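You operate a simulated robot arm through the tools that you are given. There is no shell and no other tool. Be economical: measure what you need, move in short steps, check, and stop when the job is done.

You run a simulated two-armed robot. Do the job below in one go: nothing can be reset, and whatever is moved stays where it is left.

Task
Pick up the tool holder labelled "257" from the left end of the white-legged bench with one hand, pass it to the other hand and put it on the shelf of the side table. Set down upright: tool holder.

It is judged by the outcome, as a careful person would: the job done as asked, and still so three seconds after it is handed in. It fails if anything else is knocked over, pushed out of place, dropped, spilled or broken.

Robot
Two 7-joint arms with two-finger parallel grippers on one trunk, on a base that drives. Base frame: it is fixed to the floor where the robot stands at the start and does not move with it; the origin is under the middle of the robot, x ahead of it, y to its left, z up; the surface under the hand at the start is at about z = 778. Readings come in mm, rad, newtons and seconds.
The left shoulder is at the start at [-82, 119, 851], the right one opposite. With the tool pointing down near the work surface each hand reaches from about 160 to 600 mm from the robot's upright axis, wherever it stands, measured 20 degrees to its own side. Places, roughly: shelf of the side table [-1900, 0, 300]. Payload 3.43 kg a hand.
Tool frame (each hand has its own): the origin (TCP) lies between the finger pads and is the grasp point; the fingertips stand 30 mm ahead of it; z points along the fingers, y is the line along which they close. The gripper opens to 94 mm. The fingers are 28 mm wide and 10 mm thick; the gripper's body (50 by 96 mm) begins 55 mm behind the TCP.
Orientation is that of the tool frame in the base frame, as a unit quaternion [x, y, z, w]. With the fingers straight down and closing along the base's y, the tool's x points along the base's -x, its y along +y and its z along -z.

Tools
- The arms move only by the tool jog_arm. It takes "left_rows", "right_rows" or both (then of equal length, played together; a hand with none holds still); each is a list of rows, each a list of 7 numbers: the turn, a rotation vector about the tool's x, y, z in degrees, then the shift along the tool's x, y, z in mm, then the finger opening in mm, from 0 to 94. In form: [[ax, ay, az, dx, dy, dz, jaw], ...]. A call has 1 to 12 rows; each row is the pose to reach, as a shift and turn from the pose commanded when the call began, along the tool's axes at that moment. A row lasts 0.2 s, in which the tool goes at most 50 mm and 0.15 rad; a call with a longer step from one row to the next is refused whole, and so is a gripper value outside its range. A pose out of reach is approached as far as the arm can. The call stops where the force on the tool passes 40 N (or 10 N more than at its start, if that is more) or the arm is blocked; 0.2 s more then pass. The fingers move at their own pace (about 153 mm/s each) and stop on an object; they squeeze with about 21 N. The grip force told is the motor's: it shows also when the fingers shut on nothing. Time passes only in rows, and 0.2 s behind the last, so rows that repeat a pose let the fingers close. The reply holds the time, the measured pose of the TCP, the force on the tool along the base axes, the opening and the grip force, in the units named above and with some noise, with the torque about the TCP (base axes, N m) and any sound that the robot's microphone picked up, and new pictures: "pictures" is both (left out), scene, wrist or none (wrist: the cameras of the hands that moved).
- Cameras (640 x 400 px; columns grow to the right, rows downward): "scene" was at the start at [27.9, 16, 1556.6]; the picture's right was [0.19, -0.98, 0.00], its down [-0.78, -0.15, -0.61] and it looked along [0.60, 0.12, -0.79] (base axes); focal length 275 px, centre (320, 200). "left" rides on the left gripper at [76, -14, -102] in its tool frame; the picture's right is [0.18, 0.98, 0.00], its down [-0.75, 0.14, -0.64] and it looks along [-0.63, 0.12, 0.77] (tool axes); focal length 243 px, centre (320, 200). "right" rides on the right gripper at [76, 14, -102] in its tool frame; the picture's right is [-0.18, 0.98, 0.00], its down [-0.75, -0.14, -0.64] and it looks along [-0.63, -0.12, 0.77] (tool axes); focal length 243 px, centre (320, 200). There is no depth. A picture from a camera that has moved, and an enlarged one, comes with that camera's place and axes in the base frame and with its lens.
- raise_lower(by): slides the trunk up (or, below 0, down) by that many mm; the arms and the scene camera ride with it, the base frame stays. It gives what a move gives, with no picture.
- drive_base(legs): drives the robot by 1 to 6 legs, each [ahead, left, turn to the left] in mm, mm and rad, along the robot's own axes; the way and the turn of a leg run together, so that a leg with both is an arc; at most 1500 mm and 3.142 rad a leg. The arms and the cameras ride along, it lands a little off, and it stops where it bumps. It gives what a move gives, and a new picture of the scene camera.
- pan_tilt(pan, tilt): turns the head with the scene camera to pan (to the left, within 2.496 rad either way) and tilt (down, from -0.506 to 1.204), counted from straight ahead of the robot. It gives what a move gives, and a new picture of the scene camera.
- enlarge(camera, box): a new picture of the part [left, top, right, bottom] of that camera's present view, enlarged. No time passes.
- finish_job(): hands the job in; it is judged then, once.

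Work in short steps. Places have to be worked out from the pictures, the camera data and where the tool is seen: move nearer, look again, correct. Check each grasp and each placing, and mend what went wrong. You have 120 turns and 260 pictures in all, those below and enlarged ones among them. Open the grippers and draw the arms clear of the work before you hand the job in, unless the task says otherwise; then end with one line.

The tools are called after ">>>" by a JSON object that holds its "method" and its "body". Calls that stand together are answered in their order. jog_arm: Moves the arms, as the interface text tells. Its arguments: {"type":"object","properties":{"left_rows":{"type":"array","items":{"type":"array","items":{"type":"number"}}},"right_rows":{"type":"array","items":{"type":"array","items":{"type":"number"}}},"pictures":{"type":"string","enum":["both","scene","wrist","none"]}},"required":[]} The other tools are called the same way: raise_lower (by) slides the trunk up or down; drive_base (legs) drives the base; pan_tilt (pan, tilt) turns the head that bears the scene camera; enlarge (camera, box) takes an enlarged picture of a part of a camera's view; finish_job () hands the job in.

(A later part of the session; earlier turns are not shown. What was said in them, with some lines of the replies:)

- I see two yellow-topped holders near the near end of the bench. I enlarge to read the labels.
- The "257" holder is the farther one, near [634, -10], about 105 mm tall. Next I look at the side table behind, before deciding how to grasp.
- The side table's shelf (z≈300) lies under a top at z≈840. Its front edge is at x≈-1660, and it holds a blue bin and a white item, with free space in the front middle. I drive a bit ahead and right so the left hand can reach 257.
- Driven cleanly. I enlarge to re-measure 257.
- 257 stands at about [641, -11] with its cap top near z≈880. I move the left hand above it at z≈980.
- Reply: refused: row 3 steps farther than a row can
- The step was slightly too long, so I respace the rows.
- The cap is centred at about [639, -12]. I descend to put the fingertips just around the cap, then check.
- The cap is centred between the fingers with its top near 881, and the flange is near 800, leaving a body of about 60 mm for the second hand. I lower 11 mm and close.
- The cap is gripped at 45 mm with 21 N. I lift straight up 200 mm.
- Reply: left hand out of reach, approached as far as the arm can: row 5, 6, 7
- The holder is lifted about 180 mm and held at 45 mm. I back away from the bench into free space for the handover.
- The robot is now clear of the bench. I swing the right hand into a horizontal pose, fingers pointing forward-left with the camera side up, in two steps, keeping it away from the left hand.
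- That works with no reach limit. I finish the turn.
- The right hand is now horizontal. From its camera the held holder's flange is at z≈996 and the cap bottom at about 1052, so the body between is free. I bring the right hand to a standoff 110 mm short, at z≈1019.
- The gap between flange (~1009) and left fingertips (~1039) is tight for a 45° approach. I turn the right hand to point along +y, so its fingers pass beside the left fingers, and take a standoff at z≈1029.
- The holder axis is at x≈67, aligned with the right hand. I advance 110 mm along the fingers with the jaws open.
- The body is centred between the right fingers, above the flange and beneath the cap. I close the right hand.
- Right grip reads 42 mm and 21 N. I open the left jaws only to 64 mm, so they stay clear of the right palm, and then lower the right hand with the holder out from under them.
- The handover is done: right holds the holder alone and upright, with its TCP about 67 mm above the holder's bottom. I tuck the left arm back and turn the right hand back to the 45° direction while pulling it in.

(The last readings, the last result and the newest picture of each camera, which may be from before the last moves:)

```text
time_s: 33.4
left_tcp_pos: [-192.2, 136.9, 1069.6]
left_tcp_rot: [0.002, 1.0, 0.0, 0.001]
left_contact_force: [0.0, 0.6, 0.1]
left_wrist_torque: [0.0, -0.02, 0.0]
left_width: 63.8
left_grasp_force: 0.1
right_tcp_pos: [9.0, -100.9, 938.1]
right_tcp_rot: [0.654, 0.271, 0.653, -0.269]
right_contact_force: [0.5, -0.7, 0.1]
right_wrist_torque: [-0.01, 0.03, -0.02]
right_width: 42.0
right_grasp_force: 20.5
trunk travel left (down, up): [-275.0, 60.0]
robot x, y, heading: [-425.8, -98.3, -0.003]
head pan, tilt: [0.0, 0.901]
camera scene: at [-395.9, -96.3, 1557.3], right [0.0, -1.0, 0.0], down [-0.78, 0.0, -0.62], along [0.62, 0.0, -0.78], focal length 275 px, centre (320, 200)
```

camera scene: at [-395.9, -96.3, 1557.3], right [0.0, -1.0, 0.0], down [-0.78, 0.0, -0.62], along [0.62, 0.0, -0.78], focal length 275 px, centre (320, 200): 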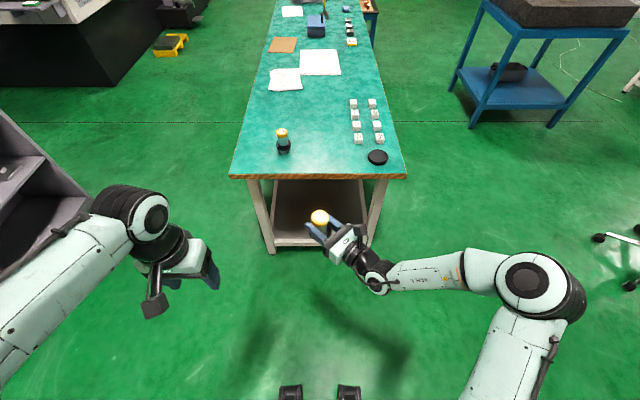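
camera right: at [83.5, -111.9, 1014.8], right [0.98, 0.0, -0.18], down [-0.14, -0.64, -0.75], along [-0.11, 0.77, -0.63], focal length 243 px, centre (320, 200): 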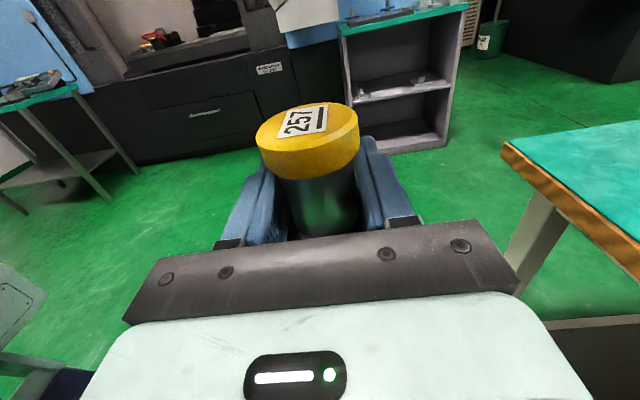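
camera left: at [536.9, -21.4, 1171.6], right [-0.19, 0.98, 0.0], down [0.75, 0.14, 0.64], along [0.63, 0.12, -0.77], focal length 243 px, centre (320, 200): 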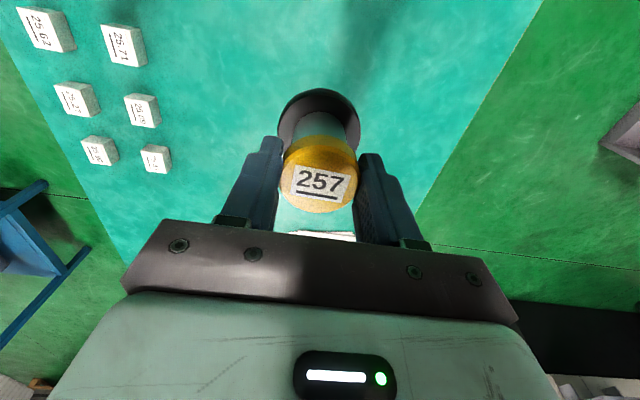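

627 still stands and the right hand holds securely. I turn around toward the side table and approach part way.

>>> {"method": "drive_base", "body": {"legs": [[0, 0, 1.571], [0, 0, 1.571], [350, -110, 0]]}}

>>> {"method": "pan_tilt", "body": {"pan": 0, "tilt": 0.7}}

```text
time_s: 43.4
left_tcp_pos: [-1010.2, -218.4, 1068.6]
left_tcp_rot: [1.0, -0.004, 0.0, 0.0]
left_contact_force: [0.0, 0.0, 0.5]
left_wrist_torque: [-0.02, -0.04, 0.01]
left_width: 64.2
left_grasp_force: 0.0
right_tcp_pos: [-1209.4, 19.3, 939.7]
right_tcp_rot: [-0.269, 0.654, -0.267, -0.654]
right_contact_force: [0.2, -0.2, -0.5]
right_wrist_torque: [-0.01, -0.02, 0.03]
right_width: 41.8
right_grasp_force: 21.4
trunk travel left (down, up): [-275.0, 60.0]
robot x, y, heading: [-777.0, 12.7, 3.129]
head pan, tilt: [0.0, 0.901]
camera scene: at [-808.3, 16.7, 1557.2], right [0.01, 1.0, 0.0], down [0.78, -0.01, -0.62], along [-0.62, 0.01, -0.78], focal length 275 px, centre (320, 200)
```

scene: 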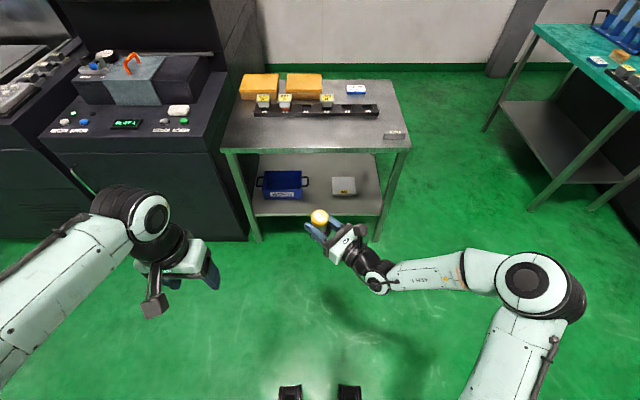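

```text
time_s: 44.1
left_tcp_pos: [-1010.1, -219.4, 1069.1]
left_tcp_rot: [1.0, -0.004, 0.002, 0.0]
left_contact_force: [1.3, -0.2, 0.7]
left_wrist_torque: [0.0, 0.03, 0.02]
left_width: 64.0
left_grasp_force: 0.1
right_tcp_pos: [-1209.8, 18.2, 937.7]
right_tcp_rot: [-0.27, 0.654, -0.268, -0.654]
right_contact_force: [-0.8, 1.1, -0.2]
right_wrist_torque: [0.03, 0.0, -0.03]
right_width: 42.2
right_grasp_force: 21.3
trunk travel left (down, up): [-275.0, 60.0]
robot x, y, heading: [-771.6, 12.5, 3.132]
head pan, tilt: [0.0, 0.7]
camera scene: at [-817.2, 16.6, 1573.4], right [0.01, 1.0, 0.0], down [0.64, -0.01, -0.76], along [-0.76, 0.01, -0.64], focal length 275 px, centre (320, 200)
```

scene: 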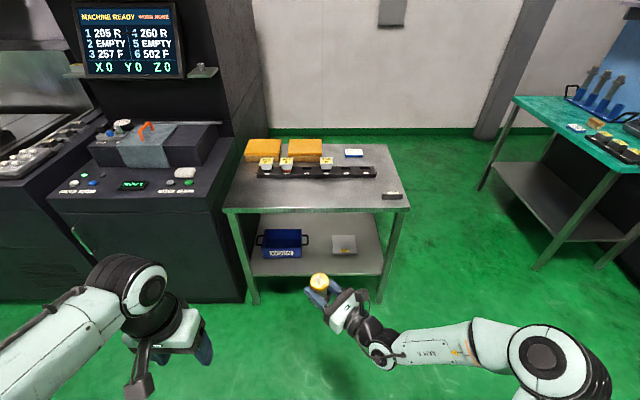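

The shelf front edge is at x≈-1695. The bin is at y<-45 and the white item at y>105 with its front at about x=-1835, so I aim for about [-1775, 30]. I lower the trunk, then bring the right hand down in the free space ahead.

>>> {"method": "raise_lower", "body": {"by": -270}}

>>> {"method": "jog_arm", "body": {"right_rows": [[0, 0, 0, -30, 0, 0, 20], [0, 0, 0, -65, 0, 0, 20], [0, 0, 0, -100, 0, 0, 20], [0, 0, 0, -135, 0, 0, 20], [0, 0, 0, -170, 0, 0, 20], [0, 0, 0, -205, 0, 0, 20], [0, 0, 0, -235, 0, 0, 20], [0, 0, 0, -235, 0, 0, 20]], "pictures": "both"}}

```text
time_s: 46.9
left_tcp_pos: [-1009.9, -218.9, 798.5]
left_tcp_rot: [1.0, -0.005, 0.0, 0.0]
left_contact_force: [0.7, 0.0, 0.2]
left_wrist_torque: [-0.01, 0.0, 0.0]
left_width: 64.1
left_grasp_force: 0.1
right_tcp_pos: [-1211.3, 18.2, 668.5]
right_tcp_rot: [0.27, -0.654, 0.268, 0.654]
right_contact_force: [0.5, -0.4, -0.3]
right_wrist_torque: [0.0, -0.03, -0.01]
right_width: 41.9
right_grasp_force: 21.1
trunk travel left (down, up): [-5.0, 330.0]
robot x, y, heading: [-773.9, 15.2, 3.132]
head pan, tilt: [0.0, 0.7]
```

```text
time_s: 48.6
left_tcp_pos: [-1010.5, -219.8, 799.1]
left_tcp_rot: [1.0, -0.004, 0.0, -0.001]
left_contact_force: [0.5, -0.3, -1.2]
left_wrist_torque: [0.01, -0.02, -0.01]
left_width: 64.1
left_grasp_force: 0.0
right_tcp_pos: [-1209.9, 18.7, 432.5]
right_tcp_rot: [0.27, -0.654, 0.268, 0.654]
right_contact_force: [-0.1, 0.0, 0.5]
right_wrist_torque: [-0.02, -0.02, -0.01]
right_width: 41.8
right_grasp_force: 20.8
trunk travel left (down, up): [-5.0, 330.0]
robot x, y, heading: [-775.4, 17.6, 3.132]
head pan, tilt: [0.0, 0.7]
camera scene: at [-866.3, 17.0, 1299.5], right [0.01, 1.0, 0.0], down [0.64, -0.01, -0.76], along [-0.76, 0.01, -0.64], focal length 275 px, centre (320, 200)
camera right: at [-1147.4, 102.8, 509.2], right [-0.69, 0.7, -0.18], down [0.56, 0.35, -0.75], along [-0.46, -0.62, -0.63], focal length 243 px, centre (320, 200)
```

scene: 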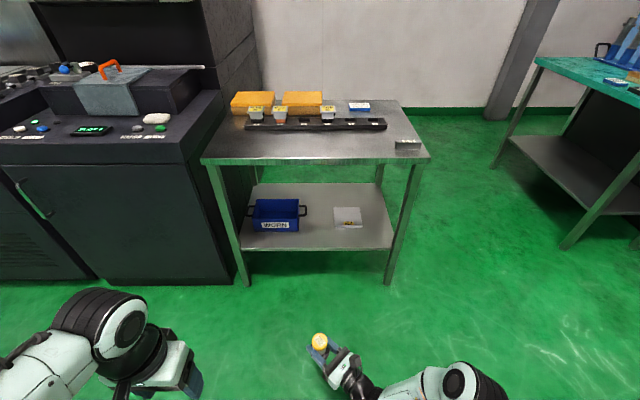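
right: 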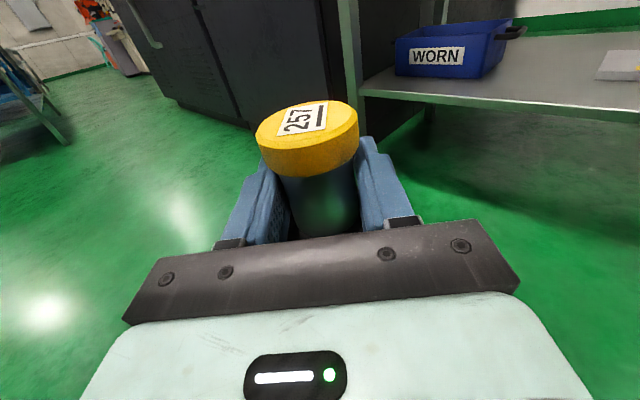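

Readings agree: shelf edge x≈-1694, z≈300, with a clear gap centred at y≈30. The holder's bottom is about 65 mm above shelf level, so I drive ahead 470 mm.

>>> {"method": "drive_base", "body": {"legs": [[300, -8, 0], [170, 0, 0]]}}

>>> {"method": "enlarge", "body": {"camera": "right", "box": [0, 0, 640, 400]}}

```text
time_s: 51.8
left_tcp_pos: [-1477.9, -206.4, 799.7]
left_tcp_rot: [1.0, -0.005, 0.0, 0.001]
left_contact_force: [-0.8, 0.3, -0.3]
left_wrist_torque: [0.01, -0.02, 0.01]
left_width: 63.7
left_grasp_force: 0.2
right_tcp_pos: [-1678.0, 32.6, 433.1]
right_tcp_rot: [-0.268, 0.654, -0.267, -0.654]
right_contact_force: [0.7, -0.4, -0.5]
right_wrist_torque: [0.02, 0.0, -0.02]
right_width: 41.8
right_grasp_force: 20.5
trunk travel left (down, up): [-5.0, 330.0]
robot x, y, heading: [-1241.5, 25.8, 3.125]
head pan, tilt: [0.0, 0.7]
camera scene: at [-1334.1, 29.8, 1299.5], right [0.01, 1.0, 0.0], down [0.64, -0.01, -0.76], along [-0.76, 0.01, -0.64], focal length 275 px, centre (320, 200)
```

scene: 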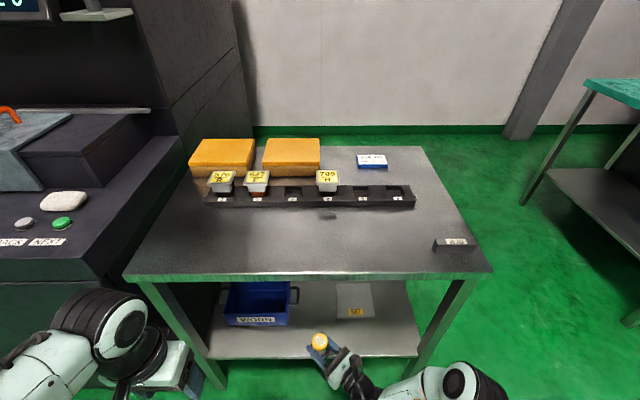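

```text
1.00 times, centred on (320, 200) of right (not enlarged: the box is as wide or as high as the picture)
camera zoom: at [-1614.9, 116.1, 509.3], right [-0.69, 0.7, -0.18], down [0.56, 0.35, -0.75], along [-0.46, -0.62, -0.63], focal length 243 px, centre (320, 200)
```

zoom: 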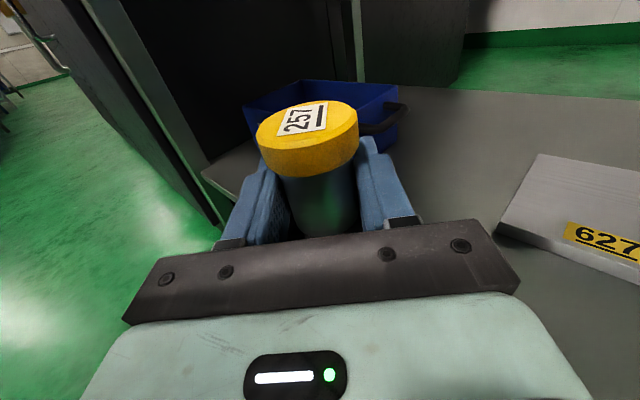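

The white box (627 tray) corner is at about [-1838, 101], and the bin is farther left. I extend the right hand 97 mm straight ahead over the shelf to x≈-1775.

>>> {"method": "jog_arm", "body": {"right_rows": [[0, 0, 0, 0, 20, 20, 20], [0, 0, 0, 0, 45, 45, 20], [0, 0, 0, 0, 69, 69, 20], [0, 0, 0, 0, 69, 69, 20]], "pictures": "both"}}

```text
time_s: 52.8
left_tcp_pos: [-1477.6, -206.1, 798.7]
left_tcp_rot: [1.0, -0.005, 0.0, 0.0]
left_contact_force: [-0.1, 0.3, 0.1]
left_wrist_torque: [0.01, 0.0, 0.01]
left_width: 64.1
left_grasp_force: 0.1
right_tcp_pos: [-1776.3, 33.0, 431.6]
right_tcp_rot: [-0.268, 0.655, -0.267, -0.654]
right_contact_force: [-0.8, -0.9, -0.9]
right_wrist_torque: [0.07, -0.01, -0.04]
right_width: 41.9
right_grasp_force: 21.5
trunk travel left (down, up): [-5.0, 330.0]
robot x, y, heading: [-1243.0, 27.4, 3.131]
head pan, tilt: [0.0, 0.7]
camera scene: at [-1333.9, 29.8, 1299.5], right [0.01, 1.0, 0.0], down [0.64, -0.01, -0.76], along [-0.76, 0.01, -0.64], focal length 275 px, centre (320, 200)
camera right: at [-1712.7, 117.0, 509.3], right [-0.69, 0.7, -0.18], down [0.56, 0.35, -0.75], along [-0.46, -0.62, -0.63], focal length 243 px, centre (320, 200)
```

scene: 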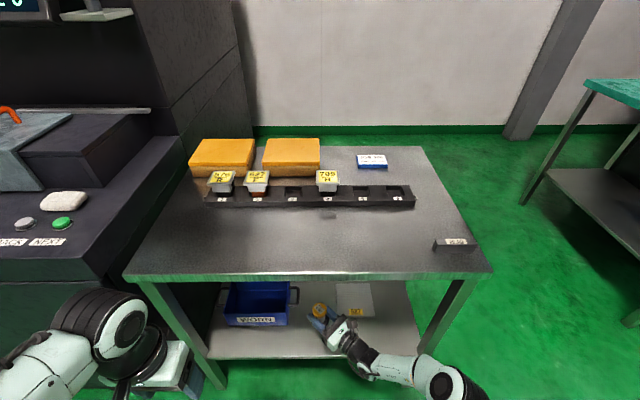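
right: 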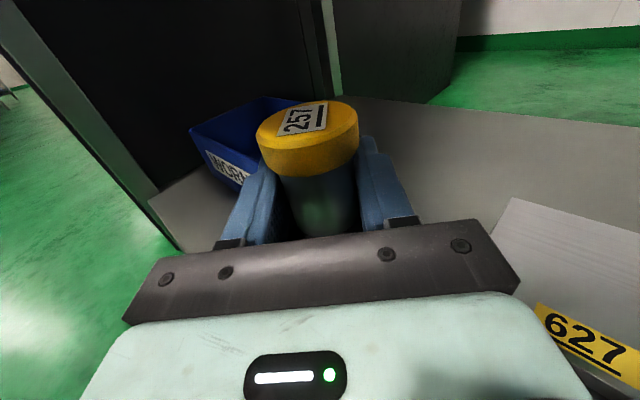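

Clear of the bin and tray. Before lowering I tilt the head down to check the forearm's clearance to the shelf edge.

>>> {"method": "pan_tilt", "body": {"pan": -0.2, "tilt": 1.1}}

```text
time_s: 53.6
left_tcp_pos: [-1479.2, -205.5, 799.2]
left_tcp_rot: [1.0, -0.005, 0.0, 0.0]
left_contact_force: [0.1, -0.3, 0.2]
left_wrist_torque: [0.03, 0.0, 0.03]
left_width: 64.0
left_grasp_force: 0.0
right_tcp_pos: [-1776.6, 33.7, 433.3]
right_tcp_rot: [-0.268, 0.654, -0.268, -0.654]
right_contact_force: [-0.4, -0.5, -0.3]
right_wrist_torque: [-0.01, -0.04, -0.04]
right_width: 41.8
right_grasp_force: 20.8
trunk travel left (down, up): [-5.0, 330.0]
robot x, y, heading: [-1245.3, 24.6, 3.134]
head pan, tilt: [-0.201, 1.1]
camera scene: at [-1310.7, 42.1, 1269.6], right [0.21, 0.98, 0.0], down [0.87, -0.19, -0.45], along [-0.44, 0.1, -0.89], focal length 275 px, centre (320, 200)
```

scene: 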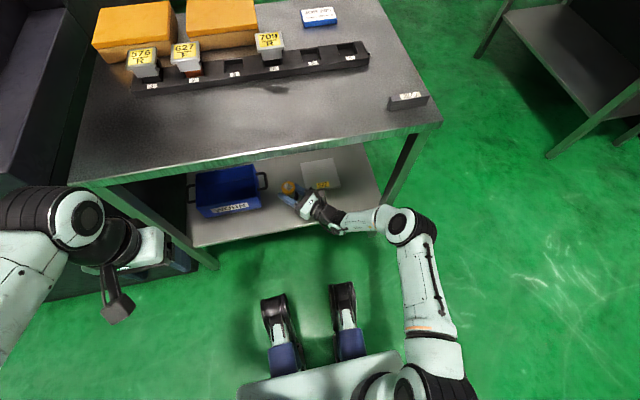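

The elbow is well above the shelf and outside the tabletop edge. I lower 50 mm, to about 15 mm above the shelf.

>>> {"method": "jog_arm", "body": {"right_rows": [[0, 0, 0, -15, 0, 0, 20], [0, 0, 0, -35, 0, 0, 20], [0, 0, 0, -50, 0, 0, 20], [0, 0, 0, -50, 0, 0, 20]], "pictures": "both"}}

>>> {"method": "enlarge", "body": {"camera": "scene", "box": [250, 150, 410, 260]}}

```text
time_s: 54.6
left_tcp_pos: [-1477.7, -205.2, 800.2]
left_tcp_rot: [1.0, -0.006, 0.0, 0.0]
left_contact_force: [-0.8, 0.4, -1.1]
left_wrist_torque: [0.0, 0.01, 0.02]
left_width: 64.0
left_grasp_force: 0.1
right_tcp_pos: [-1775.6, 33.0, 382.5]
right_tcp_rot: [-0.268, 0.655, -0.267, -0.655]
right_contact_force: [-0.8, 0.2, 0.1]
right_wrist_torque: [0.04, 0.0, -0.01]
right_width: 41.8
right_grasp_force: 20.8
trunk travel left (down, up): [-5.0, 330.0]
robot x, y, heading: [-1241.4, 27.5, 3.128]
head pan, tilt: [-0.201, 1.1]
camera scene: at [-1310.7, 42.1, 1269.5], right [0.21, 0.98, 0.0], down [0.87, -0.19, -0.45], along [-0.44, 0.1, -0.89], focal length 275 px, centre (320, 200)
camera right: at [-1712.2, 117.6, 459.7], right [-0.69, 0.7, -0.18], down [0.56, 0.35, -0.75], along [-0.46, -0.62, -0.63], focal length 243 px, centre (320, 200)
```

scene: 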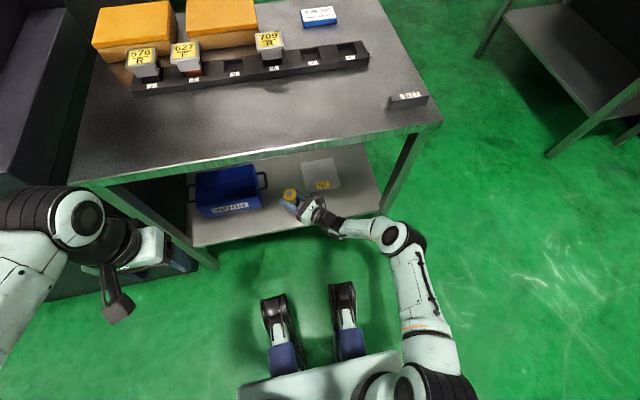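
right: 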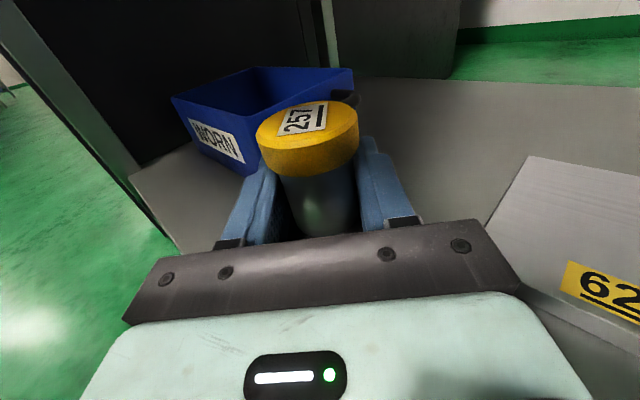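

```text
3.64 times, centred on (330, 205) of scene
camera zoom: at [-1310.7, 42.1, 1269.5], right [0.21, 0.98, 0.0], down [0.87, -0.19, -0.45], along [-0.44, 0.1, -0.89], focal length 1000 px, centre (284, 182)
```

zoom: 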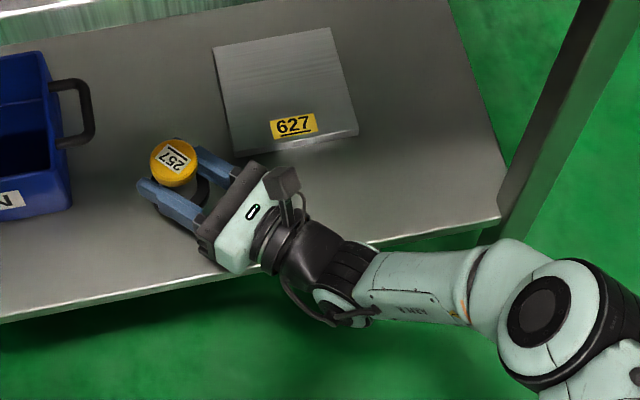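

Still clear of tray and bin. I lower another 11 mm gently and watch the force.

>>> {"method": "jog_arm", "body": {"right_rows": [[0, 0, 0, -4, 0, 0, 20], [0, 0, 0, -8, 0, 0, 20], [0, 0, 0, -11, 0, 0, 20], [0, 0, 0, -11, 0, 0, 20]], "pictures": "none"}}

>>> {"method": "jog_arm", "body": {"right_rows": [[0, 0, 0, -1, 0, 0, 20], [0, 0, 0, -2, 0, 0, 20], [0, 0, 0, -3, 0, 0, 20], [0, 0, 0, -3, 0, 0, 20]], "pictures": "none"}}

```text
time_s: 55.6
left_tcp_pos: [-1477.2, -205.2, 799.5]
left_tcp_rot: [1.0, -0.005, 0.0, -0.001]
left_contact_force: [-0.7, -0.4, 0.1]
left_wrist_torque: [0.01, 0.0, -0.03]
left_width: 63.7
left_grasp_force: 0.1
right_tcp_pos: [-1776.4, 32.5, 372.1]
right_tcp_rot: [-0.268, 0.655, -0.267, -0.654]
right_contact_force: [0.2, 0.6, -0.7]
right_wrist_torque: [0.02, -0.01, -0.01]
right_width: 42.1
right_grasp_force: 20.5
trunk travel left (down, up): [-5.0, 330.0]
robot x, y, heading: [-1241.6, 27.9, 3.131]
head pan, tilt: [-0.201, 1.1]
```

```text
time_s: 56.6
left_tcp_pos: [-1478.1, -205.6, 800.2]
left_tcp_rot: [1.0, -0.005, 0.0, 0.0]
left_contact_force: [0.1, 0.4, -0.1]
left_wrist_torque: [0.02, 0.02, 0.02]
left_width: 63.9
left_grasp_force: 0.1
right_tcp_pos: [-1774.9, 33.0, 368.1]
right_tcp_rot: [-0.27, 0.655, -0.266, -0.654]
right_contact_force: [1.6, 0.3, -0.3]
right_wrist_torque: [0.02, -0.01, 0.02]
right_width: 41.7
right_grasp_force: 21.1
trunk travel left (down, up): [-5.0, 330.0]
robot x, y, heading: [-1240.3, 22.9, 3.131]
head pan, tilt: [-0.201, 1.1]
```

No contact yet at 368. I continue down in 1 mm steps.

>>> {"method": "jog_arm", "body": {"right_rows": [[0, 0, 0, -1, 0, 0, 20], [0, 0, 0, -2, 0, 0, 20], [0, 0, 0, -3, 0, 0, 20], [0, 0, 0, -4, 0, 0, 20], [0, 0, 0, -4, 0, 0, 20]], "pictures": "wrist"}}

```text
time_s: 57.8
left_tcp_pos: [-1477.9, -204.9, 799.9]
left_tcp_rot: [1.0, -0.005, -0.001, 0.0]
left_contact_force: [-0.1, 0.0, -0.4]
left_wrist_torque: [-0.01, 0.03, 0.0]
left_width: 63.8
left_grasp_force: 0.0
right_tcp_pos: [-1775.6, 33.3, 364.9]
right_tcp_rot: [0.268, -0.654, 0.267, 0.655]
right_contact_force: [0.2, -1.0, -0.2]
right_wrist_torque: [-0.06, -0.08, 0.0]
right_width: 42.3
right_grasp_force: 20.4
trunk travel left (down, up): [-5.0, 330.0]
robot x, y, heading: [-1241.1, 26.3, 3.131]
head pan, tilt: [-0.201, 1.1]
camera right: at [-1712.2, 117.2, 441.9], right [-0.69, 0.7, -0.18], down [0.56, 0.35, -0.75], along [-0.46, -0.62, -0.63], focal length 243 px, centre (320, 200)
```

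right: 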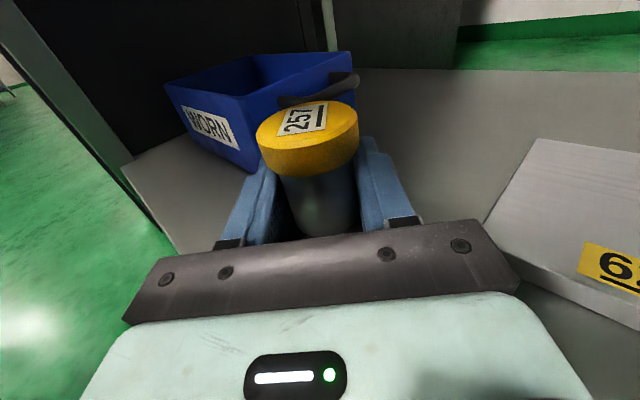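

Still no contact, so I keep lowering in 1 mm steps.

>>> {"method": "jog_arm", "body": {"right_rows": [[0, 0, 0, -1, 0, 0, 20], [0, 0, 0, -2, 0, 0, 20], [0, 0, 0, -3, 0, 0, 20], [0, 0, 0, -4, 0, 0, 20], [0, 0, 0, -4, 0, 0, 20]], "pictures": "none"}}

>>> {"method": "jog_arm", "body": {"right_rows": [[0, 0, 0, -1, 0, 0, 20], [0, 0, 0, -2, 0, 0, 20], [0, 0, 0, -3, 0, 0, 20], [0, 0, 0, -4, 0, 0, 20], [0, 0, 0, -4, 0, 0, 20]], "pictures": "none"}}

>>> {"method": "enlarge", "body": {"camera": "scene", "box": [250, 150, 410, 260]}}

```text
time_s: 59.0
left_tcp_pos: [-1477.3, -206.7, 799.6]
left_tcp_rot: [1.0, -0.005, 0.0, 0.0]
left_contact_force: [-1.1, 0.4, 0.6]
left_wrist_torque: [-0.02, 0.03, 0.02]
left_width: 63.6
left_grasp_force: 0.1
right_tcp_pos: [-1776.6, 32.7, 361.7]
right_tcp_rot: [0.269, -0.653, 0.267, 0.656]
right_contact_force: [-1.3, -1.2, 15.7]
right_wrist_torque: [-0.15, 0.0, 0.03]
right_width: 42.2
right_grasp_force: 20.8
trunk travel left (down, up): [-5.0, 330.0]
robot x, y, heading: [-1243.2, 30.5, 3.134]
head pan, tilt: [-0.201, 1.1]
```

```text
time_s: 60.2
left_tcp_pos: [-1476.4, -206.3, 799.7]
left_tcp_rot: [1.0, -0.006, 0.0, 0.0]
left_contact_force: [0.0, 0.8, 0.3]
left_wrist_torque: [0.03, 0.0, 0.02]
left_width: 63.9
left_grasp_force: 0.0
right_tcp_pos: [-1776.4, 33.5, 359.8]
right_tcp_rot: [0.268, -0.653, 0.267, 0.656]
right_contact_force: [2.1, 1.5, 22.7]
right_wrist_torque: [0.26, -0.26, 0.01]
right_width: 41.9
right_grasp_force: 21.5
trunk travel left (down, up): [-5.0, 330.0]
robot x, y, heading: [-1242.9, 29.0, 3.136]
head pan, tilt: [-0.201, 1.1]
```

```text
3.64 times, centred on (330, 205) of scene
camera zoom: at [-1308.7, 42.1, 1269.7], right [0.21, 0.98, 0.0], down [0.87, -0.19, -0.46], along [-0.45, 0.1, -0.89], focal length 1000 px, centre (284, 182)
```

zoom: 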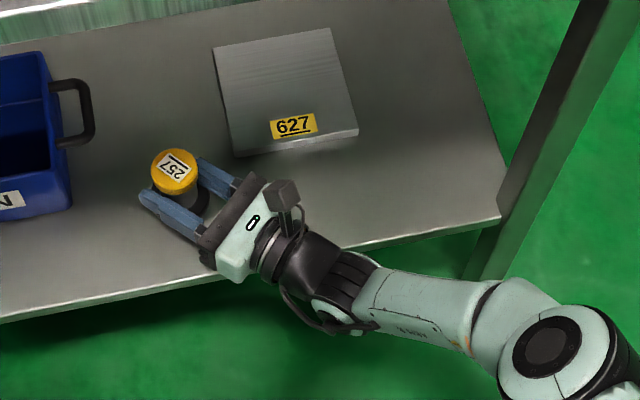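

Contact: the force rose to 23 N at z≈360, so the holder is on the shelf. I back up 4 mm of commanded depth to relieve the press, then open the right jaws.

>>> {"method": "jog_arm", "body": {"right_rows": [[0, 0, 0, 2, 0, 0, 20], [0, 0, 0, 4, 0, 0, 20], [0, 0, 0, 4, 0, 0, 20]], "pictures": "none"}}

>>> {"method": "jog_arm", "body": {"right_rows": [[0, 0, 0, 0, 0, 0, 44], [0, 0, 0, 0, 0, 0, 50], [0, 0, 0, 0, 0, 0, 60], [0, 0, 0, 0, 0, 0, 80], [0, 0, 0, 0, 0, 0, 90], [0, 0, 0, 0, 0, 0, 90]], "pictures": "both"}}

>>> {"method": "enlarge", "body": {"camera": "scene", "box": [250, 150, 410, 260]}}

```text
time_s: 61.0
left_tcp_pos: [-1477.5, -206.0, 799.4]
left_tcp_rot: [1.0, -0.005, 0.0, 0.0]
left_contact_force: [0.0, -0.2, -0.7]
left_wrist_torque: [-0.03, 0.01, 0.0]
left_width: 64.0
left_grasp_force: 0.0
right_tcp_pos: [-1775.1, 33.6, 358.4]
right_tcp_rot: [-0.269, 0.655, -0.267, -0.653]
right_contact_force: [-0.5, -1.7, 1.9]
right_wrist_torque: [-0.15, 0.09, -0.01]
right_width: 41.5
right_grasp_force: 21.3
trunk travel left (down, up): [-5.0, 330.0]
robot x, y, heading: [-1241.2, 28.8, 3.13]
head pan, tilt: [-0.201, 1.1]
```

```text
time_s: 62.4
left_tcp_pos: [-1478.6, -206.5, 799.5]
left_tcp_rot: [1.0, -0.005, 0.0, 0.0]
left_contact_force: [-0.3, -0.7, -0.6]
left_wrist_torque: [-0.01, -0.01, 0.01]
left_width: 64.0
left_grasp_force: 0.0
right_tcp_pos: [-1776.2, 33.6, 360.8]
right_tcp_rot: [0.269, -0.654, 0.268, 0.654]
right_contact_force: [0.2, -0.1, 0.3]
right_wrist_torque: [0.0, 0.03, -0.01]
right_width: 89.8
right_grasp_force: 0.0
trunk travel left (down, up): [-5.0, 330.0]
robot x, y, heading: [-1240.4, 27.7, 3.132]
head pan, tilt: [-0.201, 1.1]
camera scene: at [-1310.3, 42.1, 1269.5], right [0.21, 0.98, 0.0], down [0.87, -0.19, -0.45], along [-0.44, 0.1, -0.89], focal length 275 px, centre (320, 200)
camera right: at [-1712.5, 117.1, 437.7], right [-0.69, 0.7, -0.18], down [0.56, 0.35, -0.75], along [-0.46, -0.62, -0.63], focal length 243 px, centre (320, 200)
```

scene: 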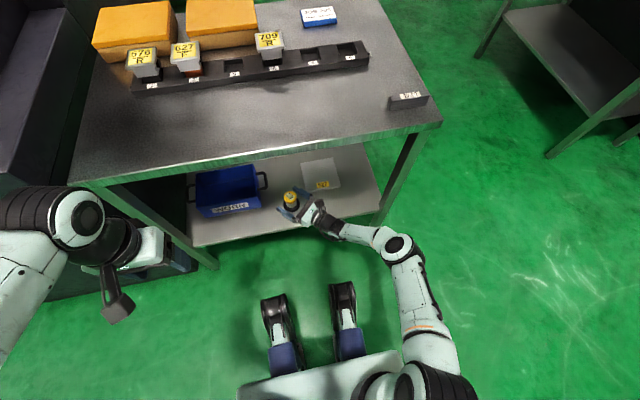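
right: 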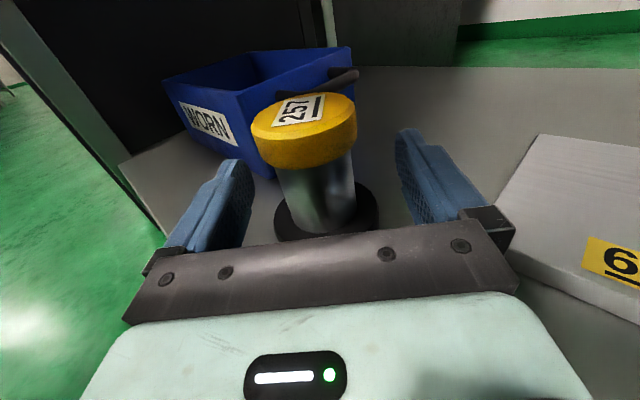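

```text
3.64 times, centred on (330, 205) of scene
camera zoom: at [-1310.3, 42.1, 1269.5], right [0.21, 0.98, 0.0], down [0.87, -0.19, -0.45], along [-0.44, 0.1, -0.89], focal length 1000 px, centre (284, 182)
```

zoom: 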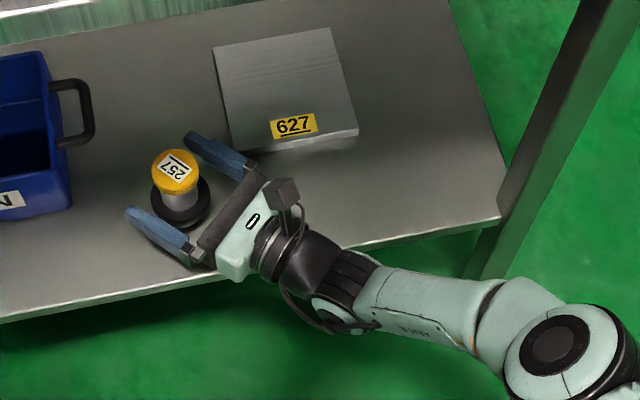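

The holder stands upright on the shelf with the jaws clear of it. I retract the right hand along its own axis.

>>> {"method": "jog_arm", "body": {"right_rows": [[0, 0, 0, 0, 0, -20, 90], [0, 0, 0, 0, 0, -45, 90], [0, 0, 0, 0, 0, -75, 90], [0, 0, 0, 0, 0, -105, 90], [0, 0, 0, 0, 0, -105, 90]], "pictures": "both"}}

```text
time_s: 63.6
left_tcp_pos: [-1478.1, -206.0, 798.4]
left_tcp_rot: [1.0, -0.005, 0.0, 0.0]
left_contact_force: [-0.5, 1.3, 0.7]
left_wrist_torque: [0.02, 0.03, 0.0]
left_width: 64.2
left_grasp_force: 0.0
right_tcp_pos: [-1701.4, 106.8, 361.0]
right_tcp_rot: [0.27, -0.654, 0.267, 0.654]
right_contact_force: [-0.4, -0.1, -0.4]
right_wrist_torque: [-0.01, -0.02, 0.0]
right_width: 89.9
right_grasp_force: 0.1
trunk travel left (down, up): [-5.0, 330.0]
robot x, y, heading: [-1244.4, 26.6, 3.129]
head pan, tilt: [-0.201, 1.1]
camera scene: at [-1310.3, 42.1, 1269.5], right [0.21, 0.98, 0.0], down [0.87, -0.19, -0.45], along [-0.44, 0.1, -0.89], focal length 275 px, centre (320, 200)
camera right: at [-1637.4, 191.2, 437.6], right [-0.69, 0.7, -0.18], down [0.56, 0.35, -0.75], along [-0.46, -0.62, -0.63], focal length 243 px, centre (320, 200)
```

scene: 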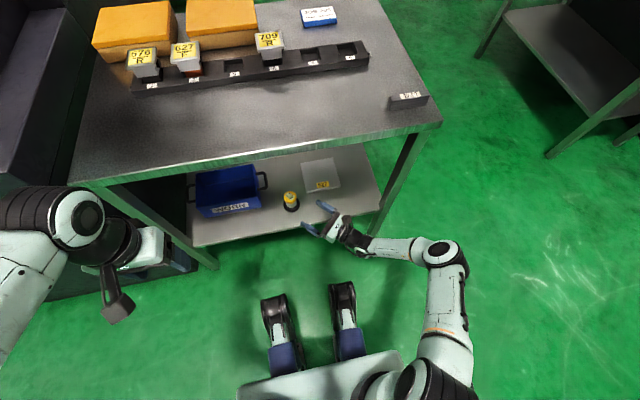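
right: 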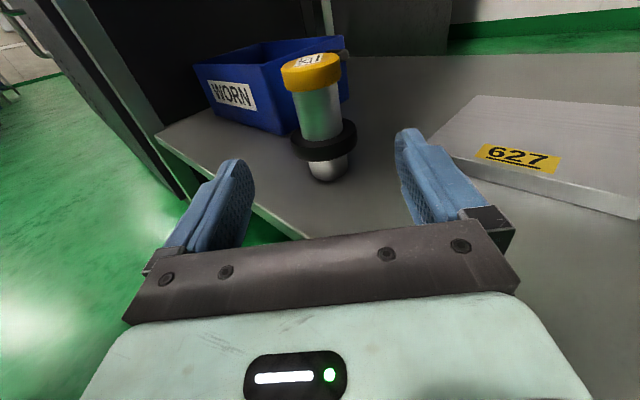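

The holder stands upright on the shelf front, apart from the bin and tray. I drive back to draw the arms fully clear.

>>> {"method": "drive_base", "body": {"legs": [[-350, 0, 0]]}}

>>> {"method": "pan_tilt", "body": {"pan": 0, "tilt": 0.7}}

>>> {"method": "enlarge", "body": {"camera": "scene", "box": [220, 140, 420, 300]}}

```text
time_s: 65.9
left_tcp_pos: [-1124.4, -209.4, 799.4]
left_tcp_rot: [1.0, -0.008, 0.0, 0.0]
left_contact_force: [0.7, -0.1, 0.0]
left_wrist_torque: [0.0, 0.01, 0.0]
left_width: 64.0
left_grasp_force: 0.0
right_tcp_pos: [-1346.7, 104.1, 360.0]
right_tcp_rot: [0.267, -0.655, 0.266, 0.655]
right_contact_force: [-0.8, -1.1, 0.3]
right_wrist_torque: [-0.03, 0.0, 0.0]
right_width: 90.1
right_grasp_force: 0.0
trunk travel left (down, up): [-5.0, 330.0]
robot x, y, heading: [-888.4, 22.8, 3.133]
head pan, tilt: [-0.201, 1.1]
camera scene: at [-957.0, 38.1, 1269.5], right [0.21, 0.98, 0.0], down [0.87, -0.19, -0.45], along [-0.44, 0.1, -0.89], focal length 275 px, centre (320, 200)
```

scene: 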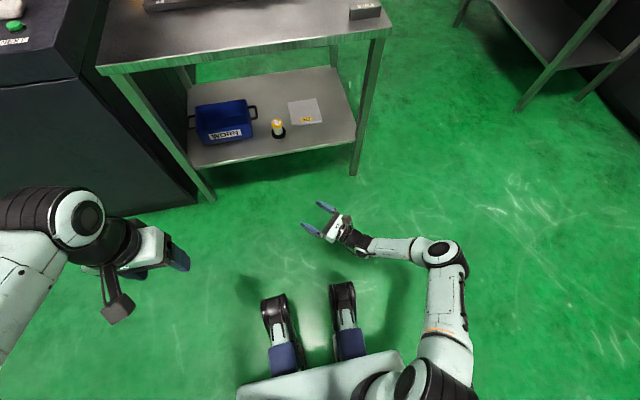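

```text
time_s: 66.8
left_tcp_pos: [-1124.3, -208.8, 798.5]
left_tcp_rot: [1.0, -0.007, 0.0, 0.0]
left_contact_force: [0.9, -0.3, 0.7]
left_wrist_torque: [-0.02, 0.01, 0.01]
left_width: 64.0
left_grasp_force: 0.0
right_tcp_pos: [-1347.2, 104.8, 360.8]
right_tcp_rot: [0.267, -0.655, 0.267, 0.655]
right_contact_force: [1.1, -0.6, 0.2]
right_wrist_torque: [0.02, -0.02, -0.01]
right_width: 90.1
right_grasp_force: 0.1
trunk travel left (down, up): [-5.0, 330.0]
robot x, y, heading: [-889.2, 23.5, 3.131]
head pan, tilt: [0.0, 0.7]
camera scene: at [-980.3, 25.8, 1299.5], right [0.01, 1.0, 0.0], down [0.64, -0.01, -0.76], along [-0.76, 0.01, -0.64], focal length 275 px, centre (320, 200)
```

scene: 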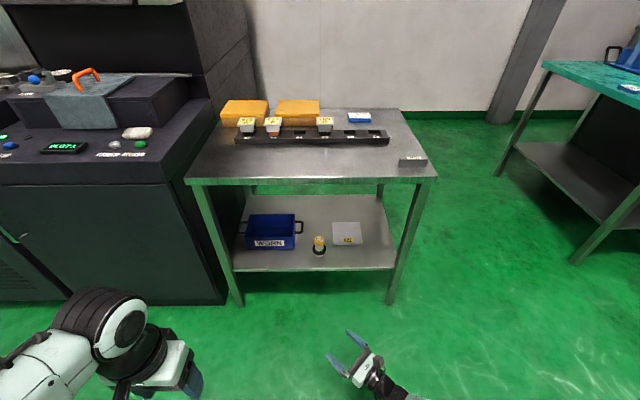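

```text
2.50 times, centred on (320, 220) of scene
camera zoom: at [-980.3, 25.8, 1299.5], right [0.01, 1.0, 0.0], down [0.64, -0.01, -0.76], along [-0.76, 0.01, -0.64], focal length 688 px, centre (320, 150)
```

zoom: 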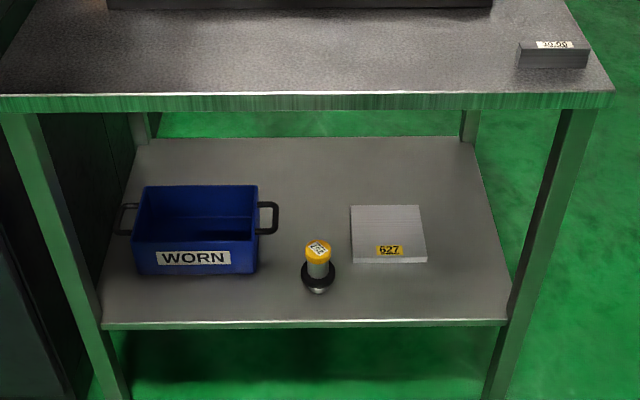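

Holder 257 stands upright on the shelf, nothing else has moved, and both arms are clear with open grippers. I hand the job in.

>>> {"method": "finish_job", "body": {}}

```text
The job is handed in.
```

I picked up tool holder "257" with the left hand, passed it to the right hand and set it upright on the side table's shelf; nothing else was seen to move.
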